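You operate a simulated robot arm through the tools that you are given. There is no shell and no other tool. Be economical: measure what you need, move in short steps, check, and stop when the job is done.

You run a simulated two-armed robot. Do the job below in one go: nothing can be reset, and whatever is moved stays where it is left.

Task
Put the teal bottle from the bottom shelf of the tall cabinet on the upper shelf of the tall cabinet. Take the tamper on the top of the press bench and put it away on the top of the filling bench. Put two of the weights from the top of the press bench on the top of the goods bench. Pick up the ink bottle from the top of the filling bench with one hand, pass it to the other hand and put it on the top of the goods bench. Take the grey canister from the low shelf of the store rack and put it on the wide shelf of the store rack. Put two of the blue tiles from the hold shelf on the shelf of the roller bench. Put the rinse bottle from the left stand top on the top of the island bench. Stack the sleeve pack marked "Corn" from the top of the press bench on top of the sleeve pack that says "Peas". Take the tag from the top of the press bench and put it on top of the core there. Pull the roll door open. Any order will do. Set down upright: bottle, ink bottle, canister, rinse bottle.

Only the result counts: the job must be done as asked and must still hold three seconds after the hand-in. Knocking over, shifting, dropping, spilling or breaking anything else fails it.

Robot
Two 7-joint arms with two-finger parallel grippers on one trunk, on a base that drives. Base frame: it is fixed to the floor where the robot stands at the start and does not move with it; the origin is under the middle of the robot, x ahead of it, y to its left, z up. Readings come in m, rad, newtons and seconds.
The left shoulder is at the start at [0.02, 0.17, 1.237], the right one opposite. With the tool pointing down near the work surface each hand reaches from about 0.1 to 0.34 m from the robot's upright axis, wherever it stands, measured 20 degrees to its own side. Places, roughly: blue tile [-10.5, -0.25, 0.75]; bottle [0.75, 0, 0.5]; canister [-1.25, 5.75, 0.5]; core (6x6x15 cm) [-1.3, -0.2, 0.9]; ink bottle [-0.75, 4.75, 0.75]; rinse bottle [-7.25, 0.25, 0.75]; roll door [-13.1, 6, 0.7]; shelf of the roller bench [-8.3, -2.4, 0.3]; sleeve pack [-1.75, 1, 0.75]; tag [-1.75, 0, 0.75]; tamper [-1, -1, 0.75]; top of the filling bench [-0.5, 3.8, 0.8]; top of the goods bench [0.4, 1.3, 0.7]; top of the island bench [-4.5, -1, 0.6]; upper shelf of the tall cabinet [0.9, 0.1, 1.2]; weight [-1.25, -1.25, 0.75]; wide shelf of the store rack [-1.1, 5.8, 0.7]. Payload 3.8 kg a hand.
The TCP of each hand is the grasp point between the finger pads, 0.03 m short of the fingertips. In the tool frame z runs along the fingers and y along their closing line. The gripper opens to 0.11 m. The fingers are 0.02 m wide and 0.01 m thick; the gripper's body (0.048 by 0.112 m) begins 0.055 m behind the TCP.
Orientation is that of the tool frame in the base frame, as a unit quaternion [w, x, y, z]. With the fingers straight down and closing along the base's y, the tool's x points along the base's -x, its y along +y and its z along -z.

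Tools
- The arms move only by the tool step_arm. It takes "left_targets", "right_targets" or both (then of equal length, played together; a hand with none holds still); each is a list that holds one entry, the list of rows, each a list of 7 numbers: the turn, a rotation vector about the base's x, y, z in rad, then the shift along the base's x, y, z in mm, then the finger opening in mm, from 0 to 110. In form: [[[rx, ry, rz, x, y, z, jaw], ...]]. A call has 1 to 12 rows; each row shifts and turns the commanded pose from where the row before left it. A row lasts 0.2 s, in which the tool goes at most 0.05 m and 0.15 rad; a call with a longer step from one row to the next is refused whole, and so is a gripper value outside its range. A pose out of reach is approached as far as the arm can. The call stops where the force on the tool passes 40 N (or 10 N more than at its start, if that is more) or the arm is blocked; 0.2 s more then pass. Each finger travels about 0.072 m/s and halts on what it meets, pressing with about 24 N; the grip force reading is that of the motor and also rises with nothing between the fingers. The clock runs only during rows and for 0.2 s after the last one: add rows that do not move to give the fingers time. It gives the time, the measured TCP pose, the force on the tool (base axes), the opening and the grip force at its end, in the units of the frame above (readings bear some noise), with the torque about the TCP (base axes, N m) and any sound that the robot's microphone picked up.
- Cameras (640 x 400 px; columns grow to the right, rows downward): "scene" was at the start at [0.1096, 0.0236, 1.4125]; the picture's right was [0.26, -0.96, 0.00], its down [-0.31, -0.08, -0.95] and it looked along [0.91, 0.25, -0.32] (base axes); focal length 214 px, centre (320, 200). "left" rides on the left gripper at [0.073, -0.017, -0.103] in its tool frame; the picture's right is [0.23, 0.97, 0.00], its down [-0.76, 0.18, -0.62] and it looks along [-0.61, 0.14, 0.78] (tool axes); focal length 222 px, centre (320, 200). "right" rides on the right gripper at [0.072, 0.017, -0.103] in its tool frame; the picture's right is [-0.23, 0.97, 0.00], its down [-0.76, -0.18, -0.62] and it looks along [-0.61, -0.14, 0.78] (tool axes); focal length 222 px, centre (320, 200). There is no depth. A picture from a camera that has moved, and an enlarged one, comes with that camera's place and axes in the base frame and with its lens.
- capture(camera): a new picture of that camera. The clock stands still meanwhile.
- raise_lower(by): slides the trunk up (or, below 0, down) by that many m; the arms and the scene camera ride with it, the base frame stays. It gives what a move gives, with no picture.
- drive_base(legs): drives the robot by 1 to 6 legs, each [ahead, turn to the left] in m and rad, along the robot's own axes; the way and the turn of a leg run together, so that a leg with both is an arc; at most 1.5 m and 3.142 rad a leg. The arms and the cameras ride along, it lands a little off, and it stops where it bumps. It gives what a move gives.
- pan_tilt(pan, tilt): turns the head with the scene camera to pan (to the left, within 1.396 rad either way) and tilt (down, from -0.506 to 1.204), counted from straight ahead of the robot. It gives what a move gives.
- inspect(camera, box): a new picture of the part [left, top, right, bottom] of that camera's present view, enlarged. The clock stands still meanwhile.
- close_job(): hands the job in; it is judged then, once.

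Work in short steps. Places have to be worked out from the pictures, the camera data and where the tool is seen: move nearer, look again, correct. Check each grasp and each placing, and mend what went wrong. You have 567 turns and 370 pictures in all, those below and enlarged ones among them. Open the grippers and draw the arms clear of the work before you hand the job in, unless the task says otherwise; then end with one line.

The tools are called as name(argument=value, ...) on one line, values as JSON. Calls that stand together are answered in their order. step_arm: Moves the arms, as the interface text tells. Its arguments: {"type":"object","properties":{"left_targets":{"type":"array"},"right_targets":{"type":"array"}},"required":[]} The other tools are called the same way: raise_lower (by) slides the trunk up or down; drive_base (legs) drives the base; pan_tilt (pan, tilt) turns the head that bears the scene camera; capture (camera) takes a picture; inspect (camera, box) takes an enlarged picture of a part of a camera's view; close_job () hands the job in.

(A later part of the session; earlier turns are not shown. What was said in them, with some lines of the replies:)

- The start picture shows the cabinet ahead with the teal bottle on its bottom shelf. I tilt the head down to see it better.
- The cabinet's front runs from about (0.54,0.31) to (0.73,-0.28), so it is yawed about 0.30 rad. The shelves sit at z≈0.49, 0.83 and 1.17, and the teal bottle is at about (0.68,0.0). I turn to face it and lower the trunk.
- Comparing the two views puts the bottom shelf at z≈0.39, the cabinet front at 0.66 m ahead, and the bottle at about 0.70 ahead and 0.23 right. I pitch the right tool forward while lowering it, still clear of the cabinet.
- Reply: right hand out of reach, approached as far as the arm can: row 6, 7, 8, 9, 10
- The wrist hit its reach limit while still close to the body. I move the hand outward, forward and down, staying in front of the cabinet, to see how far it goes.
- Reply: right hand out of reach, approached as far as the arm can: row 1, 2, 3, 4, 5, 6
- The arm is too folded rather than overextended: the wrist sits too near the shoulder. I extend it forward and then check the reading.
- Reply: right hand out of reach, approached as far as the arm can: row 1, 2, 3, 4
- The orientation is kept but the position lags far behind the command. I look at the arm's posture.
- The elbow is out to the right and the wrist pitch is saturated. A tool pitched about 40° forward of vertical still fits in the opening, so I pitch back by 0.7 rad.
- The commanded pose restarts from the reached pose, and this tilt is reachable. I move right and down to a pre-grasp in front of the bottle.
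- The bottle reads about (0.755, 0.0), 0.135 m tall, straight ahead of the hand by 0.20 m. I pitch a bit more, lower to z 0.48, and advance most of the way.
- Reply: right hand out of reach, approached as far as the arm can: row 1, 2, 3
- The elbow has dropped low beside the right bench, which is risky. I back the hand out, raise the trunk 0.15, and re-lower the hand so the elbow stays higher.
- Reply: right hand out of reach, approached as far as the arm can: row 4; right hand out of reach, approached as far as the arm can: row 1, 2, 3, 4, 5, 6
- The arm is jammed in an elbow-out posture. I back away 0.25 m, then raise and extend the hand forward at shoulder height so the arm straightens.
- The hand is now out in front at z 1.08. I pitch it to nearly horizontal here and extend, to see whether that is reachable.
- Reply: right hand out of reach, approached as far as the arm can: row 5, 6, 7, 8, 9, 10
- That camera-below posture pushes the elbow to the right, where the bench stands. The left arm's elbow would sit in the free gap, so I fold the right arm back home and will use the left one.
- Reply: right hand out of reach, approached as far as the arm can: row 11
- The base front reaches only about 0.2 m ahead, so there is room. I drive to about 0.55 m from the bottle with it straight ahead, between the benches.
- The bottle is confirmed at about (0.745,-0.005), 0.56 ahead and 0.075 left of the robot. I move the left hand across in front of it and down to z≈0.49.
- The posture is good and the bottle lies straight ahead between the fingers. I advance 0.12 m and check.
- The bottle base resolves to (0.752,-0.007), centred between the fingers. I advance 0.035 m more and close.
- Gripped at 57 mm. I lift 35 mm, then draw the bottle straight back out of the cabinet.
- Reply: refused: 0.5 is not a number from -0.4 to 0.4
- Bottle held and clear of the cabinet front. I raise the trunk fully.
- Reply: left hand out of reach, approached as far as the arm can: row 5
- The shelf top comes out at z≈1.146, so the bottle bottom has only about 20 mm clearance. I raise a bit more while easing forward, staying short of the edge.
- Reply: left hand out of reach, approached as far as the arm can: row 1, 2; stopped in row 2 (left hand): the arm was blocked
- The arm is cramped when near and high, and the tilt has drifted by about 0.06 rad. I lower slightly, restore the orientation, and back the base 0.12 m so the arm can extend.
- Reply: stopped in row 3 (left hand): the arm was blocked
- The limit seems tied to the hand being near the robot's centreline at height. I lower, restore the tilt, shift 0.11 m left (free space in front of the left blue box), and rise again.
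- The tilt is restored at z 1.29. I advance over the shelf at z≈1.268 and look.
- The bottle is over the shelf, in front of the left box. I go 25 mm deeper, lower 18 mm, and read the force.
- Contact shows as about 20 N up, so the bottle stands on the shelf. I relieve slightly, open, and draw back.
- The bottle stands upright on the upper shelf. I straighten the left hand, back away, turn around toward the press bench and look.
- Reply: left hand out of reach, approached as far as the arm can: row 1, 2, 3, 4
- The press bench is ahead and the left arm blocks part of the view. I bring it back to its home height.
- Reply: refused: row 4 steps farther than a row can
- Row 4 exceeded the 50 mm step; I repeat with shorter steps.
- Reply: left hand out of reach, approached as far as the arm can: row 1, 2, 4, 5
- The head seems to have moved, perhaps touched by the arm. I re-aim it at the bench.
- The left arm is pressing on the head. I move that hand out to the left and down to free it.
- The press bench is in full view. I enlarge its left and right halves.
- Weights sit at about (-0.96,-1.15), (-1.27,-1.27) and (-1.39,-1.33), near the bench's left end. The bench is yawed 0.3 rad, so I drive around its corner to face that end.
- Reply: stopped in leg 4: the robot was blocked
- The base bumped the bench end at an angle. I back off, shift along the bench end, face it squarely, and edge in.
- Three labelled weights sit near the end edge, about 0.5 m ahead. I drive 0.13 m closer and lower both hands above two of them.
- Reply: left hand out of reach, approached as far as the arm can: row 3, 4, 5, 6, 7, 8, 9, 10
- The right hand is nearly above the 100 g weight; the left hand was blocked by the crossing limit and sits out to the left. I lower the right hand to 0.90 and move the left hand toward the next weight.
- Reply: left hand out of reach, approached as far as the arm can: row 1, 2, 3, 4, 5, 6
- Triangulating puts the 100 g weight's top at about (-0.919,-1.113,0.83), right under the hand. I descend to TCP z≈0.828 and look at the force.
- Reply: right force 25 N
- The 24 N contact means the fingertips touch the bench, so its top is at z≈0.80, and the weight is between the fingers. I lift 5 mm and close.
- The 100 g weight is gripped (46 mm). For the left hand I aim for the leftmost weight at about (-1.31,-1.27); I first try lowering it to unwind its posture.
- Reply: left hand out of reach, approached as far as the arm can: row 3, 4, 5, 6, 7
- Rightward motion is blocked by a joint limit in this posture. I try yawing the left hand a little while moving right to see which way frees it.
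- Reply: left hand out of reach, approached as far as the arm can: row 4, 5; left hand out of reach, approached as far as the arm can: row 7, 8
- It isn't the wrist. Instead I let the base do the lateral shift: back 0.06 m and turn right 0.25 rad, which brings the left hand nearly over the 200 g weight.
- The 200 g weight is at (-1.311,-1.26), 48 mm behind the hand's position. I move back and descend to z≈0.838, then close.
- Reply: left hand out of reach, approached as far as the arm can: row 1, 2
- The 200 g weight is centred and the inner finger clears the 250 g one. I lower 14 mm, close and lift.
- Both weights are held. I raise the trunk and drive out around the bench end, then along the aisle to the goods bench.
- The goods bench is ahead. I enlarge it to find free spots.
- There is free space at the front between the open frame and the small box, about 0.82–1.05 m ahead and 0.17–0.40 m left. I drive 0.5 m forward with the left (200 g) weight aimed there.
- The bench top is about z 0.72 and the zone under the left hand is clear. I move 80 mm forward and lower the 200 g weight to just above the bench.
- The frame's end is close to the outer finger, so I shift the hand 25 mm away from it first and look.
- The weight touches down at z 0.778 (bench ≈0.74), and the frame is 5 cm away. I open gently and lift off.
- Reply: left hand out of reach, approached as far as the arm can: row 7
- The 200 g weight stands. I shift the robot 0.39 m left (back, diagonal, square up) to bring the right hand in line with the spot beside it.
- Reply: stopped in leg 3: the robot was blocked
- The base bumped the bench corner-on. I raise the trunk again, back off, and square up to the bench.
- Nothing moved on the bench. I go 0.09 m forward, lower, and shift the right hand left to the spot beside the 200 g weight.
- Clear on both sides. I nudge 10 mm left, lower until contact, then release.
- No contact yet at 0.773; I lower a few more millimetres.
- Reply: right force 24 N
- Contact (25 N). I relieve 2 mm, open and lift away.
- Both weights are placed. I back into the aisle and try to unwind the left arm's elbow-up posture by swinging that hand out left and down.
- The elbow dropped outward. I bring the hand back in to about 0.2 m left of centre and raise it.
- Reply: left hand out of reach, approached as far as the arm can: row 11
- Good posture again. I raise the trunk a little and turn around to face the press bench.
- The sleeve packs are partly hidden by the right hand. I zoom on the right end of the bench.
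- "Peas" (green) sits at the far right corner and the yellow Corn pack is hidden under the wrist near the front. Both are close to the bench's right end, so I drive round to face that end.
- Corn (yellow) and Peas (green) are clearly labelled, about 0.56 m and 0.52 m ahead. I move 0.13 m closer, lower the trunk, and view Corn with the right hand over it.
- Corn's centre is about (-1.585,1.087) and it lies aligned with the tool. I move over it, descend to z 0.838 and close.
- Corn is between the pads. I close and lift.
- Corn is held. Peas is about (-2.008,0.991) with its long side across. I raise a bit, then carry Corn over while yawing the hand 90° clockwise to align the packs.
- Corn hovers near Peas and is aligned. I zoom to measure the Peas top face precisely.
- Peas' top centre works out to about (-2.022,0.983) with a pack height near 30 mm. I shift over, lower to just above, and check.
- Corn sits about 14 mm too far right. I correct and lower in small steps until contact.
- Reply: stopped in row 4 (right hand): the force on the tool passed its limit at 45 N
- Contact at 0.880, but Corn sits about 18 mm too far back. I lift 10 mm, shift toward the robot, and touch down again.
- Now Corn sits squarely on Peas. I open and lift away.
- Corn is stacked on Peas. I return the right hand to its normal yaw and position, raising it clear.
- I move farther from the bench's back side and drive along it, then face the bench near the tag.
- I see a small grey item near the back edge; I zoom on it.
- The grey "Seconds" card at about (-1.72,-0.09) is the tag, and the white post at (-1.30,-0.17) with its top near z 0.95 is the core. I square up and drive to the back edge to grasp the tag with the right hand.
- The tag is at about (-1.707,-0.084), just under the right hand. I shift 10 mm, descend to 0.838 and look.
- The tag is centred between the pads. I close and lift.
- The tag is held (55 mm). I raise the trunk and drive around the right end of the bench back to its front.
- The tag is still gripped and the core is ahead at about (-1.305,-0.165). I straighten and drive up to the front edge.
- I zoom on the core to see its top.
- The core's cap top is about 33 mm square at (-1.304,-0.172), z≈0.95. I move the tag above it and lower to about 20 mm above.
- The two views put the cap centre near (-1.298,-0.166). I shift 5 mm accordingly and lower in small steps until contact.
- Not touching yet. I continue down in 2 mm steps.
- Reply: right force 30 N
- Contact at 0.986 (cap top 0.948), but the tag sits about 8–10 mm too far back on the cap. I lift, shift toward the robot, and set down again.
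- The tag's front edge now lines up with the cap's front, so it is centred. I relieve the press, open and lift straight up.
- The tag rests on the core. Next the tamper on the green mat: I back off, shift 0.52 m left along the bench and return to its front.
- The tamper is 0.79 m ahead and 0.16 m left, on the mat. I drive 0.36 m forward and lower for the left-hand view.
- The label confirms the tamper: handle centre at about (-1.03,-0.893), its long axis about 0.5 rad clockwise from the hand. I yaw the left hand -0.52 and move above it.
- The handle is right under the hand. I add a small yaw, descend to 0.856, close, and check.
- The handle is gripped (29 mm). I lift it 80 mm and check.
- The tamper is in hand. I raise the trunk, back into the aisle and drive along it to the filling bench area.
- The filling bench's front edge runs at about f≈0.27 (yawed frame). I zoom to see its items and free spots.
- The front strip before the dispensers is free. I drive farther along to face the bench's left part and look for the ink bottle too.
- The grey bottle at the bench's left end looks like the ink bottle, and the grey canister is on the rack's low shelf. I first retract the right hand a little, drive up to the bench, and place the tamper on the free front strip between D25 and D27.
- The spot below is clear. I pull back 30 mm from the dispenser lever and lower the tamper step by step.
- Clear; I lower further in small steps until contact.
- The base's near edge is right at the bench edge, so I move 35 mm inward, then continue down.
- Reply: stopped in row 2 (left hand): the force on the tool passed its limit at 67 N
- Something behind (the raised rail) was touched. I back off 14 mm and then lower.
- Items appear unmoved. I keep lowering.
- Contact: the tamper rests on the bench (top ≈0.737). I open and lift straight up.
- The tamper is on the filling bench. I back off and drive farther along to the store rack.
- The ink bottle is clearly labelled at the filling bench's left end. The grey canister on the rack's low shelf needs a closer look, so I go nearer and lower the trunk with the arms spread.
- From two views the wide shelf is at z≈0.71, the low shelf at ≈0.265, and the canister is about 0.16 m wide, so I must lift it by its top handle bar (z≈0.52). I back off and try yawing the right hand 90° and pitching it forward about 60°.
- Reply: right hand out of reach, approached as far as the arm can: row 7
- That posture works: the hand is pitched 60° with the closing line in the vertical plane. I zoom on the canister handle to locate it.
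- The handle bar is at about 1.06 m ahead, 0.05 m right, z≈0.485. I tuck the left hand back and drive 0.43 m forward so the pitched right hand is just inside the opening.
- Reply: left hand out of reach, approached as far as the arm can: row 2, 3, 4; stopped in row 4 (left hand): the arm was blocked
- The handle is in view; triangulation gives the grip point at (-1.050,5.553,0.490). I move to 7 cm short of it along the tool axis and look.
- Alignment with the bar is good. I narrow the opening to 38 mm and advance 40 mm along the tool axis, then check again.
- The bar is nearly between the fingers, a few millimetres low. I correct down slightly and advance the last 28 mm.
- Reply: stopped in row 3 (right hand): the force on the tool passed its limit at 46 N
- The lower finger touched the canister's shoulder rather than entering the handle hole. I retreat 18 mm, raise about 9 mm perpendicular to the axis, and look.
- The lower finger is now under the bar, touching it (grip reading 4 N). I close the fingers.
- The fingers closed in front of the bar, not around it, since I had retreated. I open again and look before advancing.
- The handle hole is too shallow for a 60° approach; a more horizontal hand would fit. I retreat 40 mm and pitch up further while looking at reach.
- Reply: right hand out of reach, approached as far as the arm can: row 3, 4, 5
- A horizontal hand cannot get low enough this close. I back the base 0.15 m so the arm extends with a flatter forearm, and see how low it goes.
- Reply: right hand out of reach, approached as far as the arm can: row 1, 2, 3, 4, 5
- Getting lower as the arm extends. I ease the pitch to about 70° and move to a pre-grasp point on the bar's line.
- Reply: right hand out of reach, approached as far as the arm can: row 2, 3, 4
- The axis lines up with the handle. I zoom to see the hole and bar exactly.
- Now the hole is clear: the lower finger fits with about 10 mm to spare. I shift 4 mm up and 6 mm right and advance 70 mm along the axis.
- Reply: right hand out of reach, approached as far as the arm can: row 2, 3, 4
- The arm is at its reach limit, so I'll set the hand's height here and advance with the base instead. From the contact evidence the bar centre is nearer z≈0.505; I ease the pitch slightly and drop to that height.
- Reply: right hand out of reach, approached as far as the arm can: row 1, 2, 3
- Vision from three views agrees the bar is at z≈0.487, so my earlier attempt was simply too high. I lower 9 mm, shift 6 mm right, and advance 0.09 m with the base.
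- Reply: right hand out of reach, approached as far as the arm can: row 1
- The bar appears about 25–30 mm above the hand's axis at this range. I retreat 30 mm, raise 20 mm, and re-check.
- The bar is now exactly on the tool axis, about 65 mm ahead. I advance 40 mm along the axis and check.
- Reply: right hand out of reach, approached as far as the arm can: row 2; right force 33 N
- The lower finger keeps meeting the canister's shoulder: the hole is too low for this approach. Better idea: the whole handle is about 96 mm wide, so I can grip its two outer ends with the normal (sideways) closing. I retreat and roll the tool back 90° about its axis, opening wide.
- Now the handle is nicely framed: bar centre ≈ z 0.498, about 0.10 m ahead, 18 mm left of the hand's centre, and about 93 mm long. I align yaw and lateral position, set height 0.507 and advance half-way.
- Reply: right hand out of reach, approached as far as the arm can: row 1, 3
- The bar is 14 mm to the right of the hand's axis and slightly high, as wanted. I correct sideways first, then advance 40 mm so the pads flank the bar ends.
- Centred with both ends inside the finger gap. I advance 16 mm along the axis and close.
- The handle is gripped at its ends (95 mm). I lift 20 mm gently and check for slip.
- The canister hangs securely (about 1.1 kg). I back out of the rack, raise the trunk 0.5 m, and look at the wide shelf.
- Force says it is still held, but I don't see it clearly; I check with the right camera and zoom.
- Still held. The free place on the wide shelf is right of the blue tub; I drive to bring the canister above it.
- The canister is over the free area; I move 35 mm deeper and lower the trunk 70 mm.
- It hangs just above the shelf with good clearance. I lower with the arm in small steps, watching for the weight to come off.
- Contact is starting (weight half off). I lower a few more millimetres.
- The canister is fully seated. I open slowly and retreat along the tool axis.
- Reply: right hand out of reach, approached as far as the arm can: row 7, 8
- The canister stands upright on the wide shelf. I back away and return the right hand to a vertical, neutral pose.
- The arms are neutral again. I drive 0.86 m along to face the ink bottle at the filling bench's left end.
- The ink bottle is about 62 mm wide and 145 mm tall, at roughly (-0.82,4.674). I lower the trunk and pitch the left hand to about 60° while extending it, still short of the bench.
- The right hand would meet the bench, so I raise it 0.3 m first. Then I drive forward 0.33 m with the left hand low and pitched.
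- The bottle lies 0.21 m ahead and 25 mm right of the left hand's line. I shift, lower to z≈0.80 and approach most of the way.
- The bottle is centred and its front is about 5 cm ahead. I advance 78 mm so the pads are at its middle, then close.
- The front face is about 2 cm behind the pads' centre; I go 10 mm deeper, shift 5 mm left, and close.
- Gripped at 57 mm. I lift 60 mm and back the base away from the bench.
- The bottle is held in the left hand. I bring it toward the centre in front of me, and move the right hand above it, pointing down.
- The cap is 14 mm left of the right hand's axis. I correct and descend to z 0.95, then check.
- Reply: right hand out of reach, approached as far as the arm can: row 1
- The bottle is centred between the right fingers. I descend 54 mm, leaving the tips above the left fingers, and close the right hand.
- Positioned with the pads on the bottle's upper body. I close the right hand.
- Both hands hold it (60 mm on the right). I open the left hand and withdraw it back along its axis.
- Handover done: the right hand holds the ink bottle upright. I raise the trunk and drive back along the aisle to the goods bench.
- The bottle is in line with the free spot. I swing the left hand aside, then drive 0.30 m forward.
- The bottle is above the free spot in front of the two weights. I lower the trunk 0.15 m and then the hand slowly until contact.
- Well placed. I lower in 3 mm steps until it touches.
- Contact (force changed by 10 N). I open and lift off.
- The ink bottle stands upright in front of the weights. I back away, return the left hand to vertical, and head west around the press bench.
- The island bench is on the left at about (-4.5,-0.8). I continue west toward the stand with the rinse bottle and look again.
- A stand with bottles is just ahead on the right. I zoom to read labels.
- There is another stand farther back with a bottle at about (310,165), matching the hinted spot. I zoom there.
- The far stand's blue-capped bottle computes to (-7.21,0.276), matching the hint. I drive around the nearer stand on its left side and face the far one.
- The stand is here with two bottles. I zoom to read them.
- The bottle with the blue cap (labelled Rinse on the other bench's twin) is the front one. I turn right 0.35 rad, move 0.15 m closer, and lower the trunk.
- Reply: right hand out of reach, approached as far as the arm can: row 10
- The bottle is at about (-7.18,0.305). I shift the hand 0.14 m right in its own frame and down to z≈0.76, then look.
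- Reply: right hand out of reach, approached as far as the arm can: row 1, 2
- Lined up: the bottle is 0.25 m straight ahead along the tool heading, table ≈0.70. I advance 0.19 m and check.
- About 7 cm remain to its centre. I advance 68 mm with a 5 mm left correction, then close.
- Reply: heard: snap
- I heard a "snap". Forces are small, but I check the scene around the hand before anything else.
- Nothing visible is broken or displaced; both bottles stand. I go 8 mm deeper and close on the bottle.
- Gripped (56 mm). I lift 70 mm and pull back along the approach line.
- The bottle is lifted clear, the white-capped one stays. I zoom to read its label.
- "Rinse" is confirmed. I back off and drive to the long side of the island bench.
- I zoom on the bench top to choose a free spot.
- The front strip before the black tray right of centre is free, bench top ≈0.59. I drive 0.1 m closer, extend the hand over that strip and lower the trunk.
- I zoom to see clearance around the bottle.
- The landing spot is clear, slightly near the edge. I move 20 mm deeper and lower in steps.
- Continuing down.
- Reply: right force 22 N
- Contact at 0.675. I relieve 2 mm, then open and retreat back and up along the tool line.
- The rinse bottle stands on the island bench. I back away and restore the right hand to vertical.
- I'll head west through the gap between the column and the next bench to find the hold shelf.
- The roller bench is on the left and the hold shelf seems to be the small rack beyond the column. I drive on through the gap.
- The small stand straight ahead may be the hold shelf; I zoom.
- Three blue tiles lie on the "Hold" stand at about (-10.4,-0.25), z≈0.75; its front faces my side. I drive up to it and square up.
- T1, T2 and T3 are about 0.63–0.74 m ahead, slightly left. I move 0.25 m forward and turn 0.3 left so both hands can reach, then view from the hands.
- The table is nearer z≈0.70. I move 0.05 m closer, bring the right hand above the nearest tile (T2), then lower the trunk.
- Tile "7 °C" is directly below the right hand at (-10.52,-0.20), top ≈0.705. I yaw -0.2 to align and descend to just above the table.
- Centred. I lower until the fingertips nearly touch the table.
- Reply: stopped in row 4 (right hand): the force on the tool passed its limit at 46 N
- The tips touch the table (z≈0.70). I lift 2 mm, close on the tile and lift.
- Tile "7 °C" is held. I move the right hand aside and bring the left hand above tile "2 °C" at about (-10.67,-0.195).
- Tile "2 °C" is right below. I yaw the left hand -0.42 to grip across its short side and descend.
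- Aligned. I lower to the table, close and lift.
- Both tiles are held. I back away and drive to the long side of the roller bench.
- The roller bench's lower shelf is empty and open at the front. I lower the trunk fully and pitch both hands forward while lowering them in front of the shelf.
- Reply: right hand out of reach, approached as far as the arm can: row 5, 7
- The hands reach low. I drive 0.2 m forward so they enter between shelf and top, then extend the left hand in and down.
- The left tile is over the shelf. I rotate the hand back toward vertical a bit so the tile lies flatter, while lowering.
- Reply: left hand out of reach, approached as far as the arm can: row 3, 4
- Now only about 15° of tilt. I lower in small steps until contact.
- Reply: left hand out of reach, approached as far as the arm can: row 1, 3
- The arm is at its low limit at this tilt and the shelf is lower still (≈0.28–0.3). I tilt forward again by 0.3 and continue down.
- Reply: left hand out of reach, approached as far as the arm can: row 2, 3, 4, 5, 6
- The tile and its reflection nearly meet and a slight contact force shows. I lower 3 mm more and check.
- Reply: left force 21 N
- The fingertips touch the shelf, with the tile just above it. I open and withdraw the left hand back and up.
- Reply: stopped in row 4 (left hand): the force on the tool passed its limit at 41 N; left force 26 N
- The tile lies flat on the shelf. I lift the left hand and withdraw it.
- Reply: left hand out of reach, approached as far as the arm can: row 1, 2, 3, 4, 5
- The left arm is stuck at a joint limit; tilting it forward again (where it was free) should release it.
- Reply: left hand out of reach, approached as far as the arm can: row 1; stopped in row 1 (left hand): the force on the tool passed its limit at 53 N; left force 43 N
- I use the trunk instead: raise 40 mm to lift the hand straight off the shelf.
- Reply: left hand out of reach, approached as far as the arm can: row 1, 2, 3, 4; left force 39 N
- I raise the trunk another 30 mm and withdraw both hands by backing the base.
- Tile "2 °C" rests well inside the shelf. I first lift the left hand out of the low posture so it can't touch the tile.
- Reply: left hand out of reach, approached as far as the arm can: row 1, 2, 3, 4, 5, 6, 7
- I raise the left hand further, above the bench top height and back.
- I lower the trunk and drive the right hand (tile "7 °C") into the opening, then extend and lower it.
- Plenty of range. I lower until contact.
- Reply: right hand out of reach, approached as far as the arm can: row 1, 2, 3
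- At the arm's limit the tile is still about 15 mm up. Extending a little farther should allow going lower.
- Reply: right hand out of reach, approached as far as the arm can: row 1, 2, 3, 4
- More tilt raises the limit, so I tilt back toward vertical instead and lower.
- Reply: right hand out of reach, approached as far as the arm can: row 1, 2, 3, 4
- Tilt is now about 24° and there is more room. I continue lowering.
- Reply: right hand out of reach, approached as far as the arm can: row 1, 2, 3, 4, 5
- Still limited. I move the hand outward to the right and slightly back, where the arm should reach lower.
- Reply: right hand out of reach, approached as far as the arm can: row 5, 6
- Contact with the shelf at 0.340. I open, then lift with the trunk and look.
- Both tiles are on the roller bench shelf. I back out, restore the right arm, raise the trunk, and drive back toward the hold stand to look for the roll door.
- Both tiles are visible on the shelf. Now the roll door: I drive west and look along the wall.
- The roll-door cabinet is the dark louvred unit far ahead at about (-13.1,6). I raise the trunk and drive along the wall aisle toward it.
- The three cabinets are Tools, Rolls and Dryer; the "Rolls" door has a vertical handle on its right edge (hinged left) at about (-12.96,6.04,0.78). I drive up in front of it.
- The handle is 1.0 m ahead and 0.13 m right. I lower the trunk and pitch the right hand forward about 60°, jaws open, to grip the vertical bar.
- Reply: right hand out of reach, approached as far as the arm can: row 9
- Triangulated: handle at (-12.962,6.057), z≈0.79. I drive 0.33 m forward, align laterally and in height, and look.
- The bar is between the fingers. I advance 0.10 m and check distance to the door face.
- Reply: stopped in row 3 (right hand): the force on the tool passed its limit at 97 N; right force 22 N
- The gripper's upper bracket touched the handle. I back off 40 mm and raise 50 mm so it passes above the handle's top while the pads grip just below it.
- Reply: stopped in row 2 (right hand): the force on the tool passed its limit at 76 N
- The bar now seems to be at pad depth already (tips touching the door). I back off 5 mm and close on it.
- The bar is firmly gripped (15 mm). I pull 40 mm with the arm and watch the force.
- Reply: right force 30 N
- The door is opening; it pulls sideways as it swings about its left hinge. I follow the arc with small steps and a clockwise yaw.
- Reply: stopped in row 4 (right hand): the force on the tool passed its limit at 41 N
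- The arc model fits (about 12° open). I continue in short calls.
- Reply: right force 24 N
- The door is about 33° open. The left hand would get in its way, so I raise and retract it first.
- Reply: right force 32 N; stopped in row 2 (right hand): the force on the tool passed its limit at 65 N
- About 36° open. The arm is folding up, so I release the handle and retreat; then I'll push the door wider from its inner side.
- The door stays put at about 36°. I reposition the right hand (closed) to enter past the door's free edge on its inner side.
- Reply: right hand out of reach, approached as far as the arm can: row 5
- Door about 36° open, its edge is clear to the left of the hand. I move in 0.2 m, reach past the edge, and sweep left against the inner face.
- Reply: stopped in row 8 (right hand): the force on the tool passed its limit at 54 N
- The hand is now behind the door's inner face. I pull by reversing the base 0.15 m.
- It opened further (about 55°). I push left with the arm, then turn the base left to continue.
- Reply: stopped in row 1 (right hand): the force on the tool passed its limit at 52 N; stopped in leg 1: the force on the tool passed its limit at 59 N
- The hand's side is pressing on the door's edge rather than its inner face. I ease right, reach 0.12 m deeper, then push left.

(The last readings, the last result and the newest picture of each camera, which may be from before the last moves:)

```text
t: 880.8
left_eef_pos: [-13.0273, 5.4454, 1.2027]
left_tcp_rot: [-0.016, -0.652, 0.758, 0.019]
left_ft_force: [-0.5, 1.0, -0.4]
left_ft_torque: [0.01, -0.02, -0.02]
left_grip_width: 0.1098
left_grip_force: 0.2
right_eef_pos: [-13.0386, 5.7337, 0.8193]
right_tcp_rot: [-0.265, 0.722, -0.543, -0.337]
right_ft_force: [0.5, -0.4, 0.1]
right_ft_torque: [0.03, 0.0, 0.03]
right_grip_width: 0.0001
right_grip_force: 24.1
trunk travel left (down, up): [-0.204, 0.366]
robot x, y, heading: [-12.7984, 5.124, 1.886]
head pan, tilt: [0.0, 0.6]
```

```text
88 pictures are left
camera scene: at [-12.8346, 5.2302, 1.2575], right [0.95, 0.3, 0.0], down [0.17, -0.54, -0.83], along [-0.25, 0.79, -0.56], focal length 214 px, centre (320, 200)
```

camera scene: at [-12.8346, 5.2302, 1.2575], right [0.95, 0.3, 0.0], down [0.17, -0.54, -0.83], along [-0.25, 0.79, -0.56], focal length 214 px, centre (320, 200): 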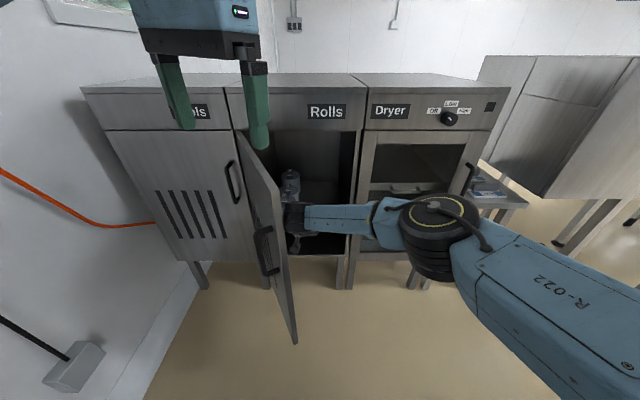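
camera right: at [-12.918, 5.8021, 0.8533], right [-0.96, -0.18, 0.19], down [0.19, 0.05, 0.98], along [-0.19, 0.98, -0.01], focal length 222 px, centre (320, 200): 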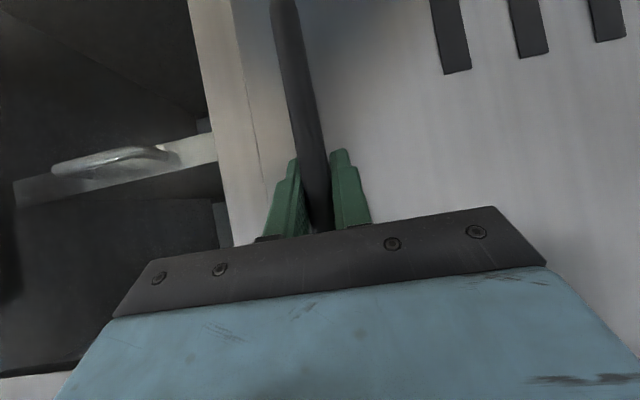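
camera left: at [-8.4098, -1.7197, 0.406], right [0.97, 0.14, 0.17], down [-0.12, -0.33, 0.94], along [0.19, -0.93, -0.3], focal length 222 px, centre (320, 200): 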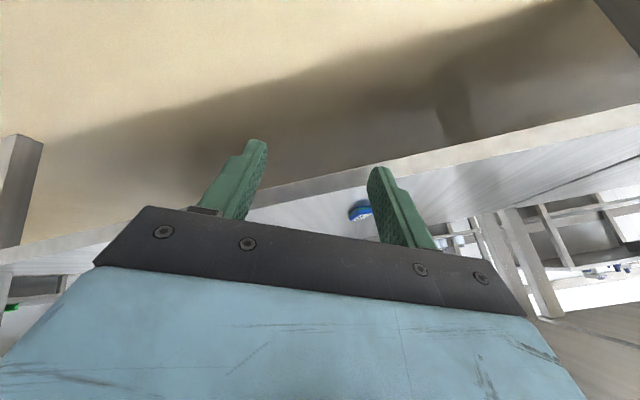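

The door is now about 75° open and the cabinet interior is visible. I push it further left.

step_arm(right_targets=[[[0, 0, 0, -24, -18, 0, 0], [0, 0, 0, -24, -18, 0, 0], [0, 0, 0, -24, -18, 0, 0], [0, 0, 0, -24, -18, 0, 0]]])

capture(camera="scene")

```text
t: 881.8
left_eef_pos: [-13.0272, 5.4466, 1.202]
left_tcp_rot: [-0.016, -0.651, 0.759, 0.018]
left_ft_force: [0.8, -0.3, -0.8]
left_ft_torque: [-0.04, -0.01, 0.0]
left_grip_width: 0.11
left_grip_force: 0.0
right_eef_pos: [-13.1126, 5.6775, 0.8185]
right_tcp_rot: [-0.266, 0.722, -0.544, -0.335]
right_ft_force: [-0.4, 0.0, -0.7]
right_ft_torque: [0.02, -0.02, 0.0]
right_grip_width: 0.0
right_grip_force: 24.0
right hand out of reach, approached as far as the arm can: row 4
trunk travel left (down, up): [-0.204, 0.366]
robot x, y, heading: [-12.7993, 5.1258, 1.881]
head pan, tilt: [0.0, 0.6]
```

```text
87 pictures are left
camera scene: at [-12.8334, 5.2308, 1.2575], right [0.95, 0.3, 0.0], down [0.17, -0.54, -0.82], along [-0.25, 0.79, -0.57], focal length 214 px, centre (320, 200)
```

scene: 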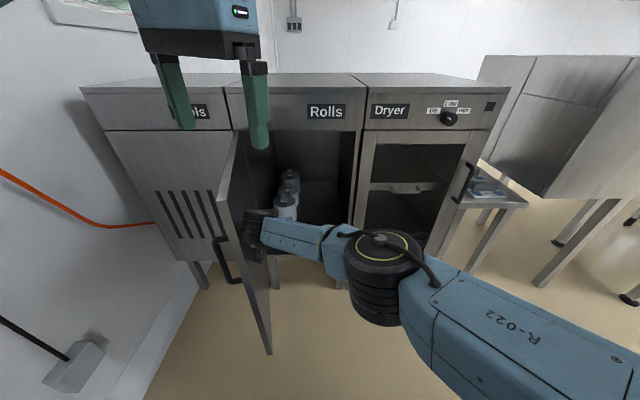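

The door is open about 95°. I withdraw the right hand to the right and back, without touching the door.

step_arm(right_targets=[[[0, 0, 0, 30, 9, 0, 0], [0, 0, 0, 30, 9, 0, 0], [0, 0, 0, 30, 9, 0, 0], [0, 0, 0, 30, 9, 0, 0], [0, 0, 0, 30, 9, 0, 0], [0, 0, 0, 30, 9, 0, 50], [0, 0, 0, 20, -30, 0, 110], [0, 0, 0, 12, -38, 0, 110], [0, 0, 0, 12, -38, 0, 110]]])

drive_base(legs=[[-0.4, 0]])

capture(camera="scene")

```text
t: 883.8
left_eef_pos: [-13.0271, 5.4456, 1.2024]
left_tcp_rot: [-0.016, -0.651, 0.759, 0.019]
left_ft_force: [1.1, -0.1, 0.8]
left_ft_torque: [0.02, -0.03, 0.0]
left_grip_width: 0.1102
left_grip_force: 0.1
right_eef_pos: [-12.8859, 5.6265, 0.8178]
right_tcp_rot: [-0.264, 0.722, -0.543, -0.338]
right_ft_force: [-0.8, 0.5, -0.2]
right_ft_torque: [-0.01, -0.02, 0.03]
right_grip_width: 0.1101
right_grip_force: 0.1
trunk travel left (down, up): [-0.204, 0.366]
robot x, y, heading: [-12.7984, 5.1285, 1.88]
head pan, tilt: [0.0, 0.6]
```

```text
t: 886.3
left_eef_pos: [-12.9037, 5.061, 1.2025]
left_tcp_rot: [-0.017, -0.651, 0.759, 0.018]
left_ft_force: [-0.5, 0.4, -0.1]
left_ft_torque: [-0.01, 0.01, -0.02]
left_grip_width: 0.1102
left_grip_force: 0.1
right_eef_pos: [-12.7621, 5.2422, 0.8179]
right_tcp_rot: [-0.266, 0.721, -0.545, -0.336]
right_ft_force: [0.2, -0.6, 0.4]
right_ft_torque: [0.03, 0.01, 0.01]
right_grip_width: 0.1098
right_grip_force: 0.1
trunk travel left (down, up): [-0.204, 0.366]
robot x, y, heading: [-12.6791, 4.7425, 1.873]
head pan, tilt: [0.0, 0.6]
```

```text
86 pictures are left
camera scene: at [-12.7112, 4.8441, 1.2576], right [0.95, 0.3, 0.0], down [0.17, -0.54, -0.83], along [-0.25, 0.79, -0.56], focal length 214 px, centre (320, 200)
```

scene: 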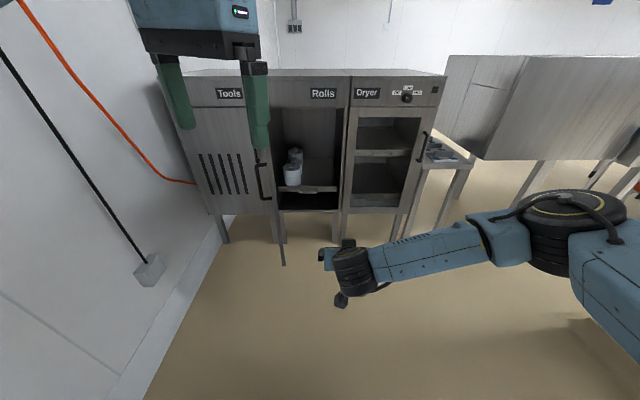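

The Rolls door stands wide open, both grippers are open and clear, and all ten items have been placed and checked. I hand the job in.

close_job()

```text
The job is handed in.
```

I did all ten tasks and handed the job in, but there was one unexplained "snap" while I reached for the rinse bottle; I saw nothing broken or moved nearby, and the base also bumped the press and goods benches once each.
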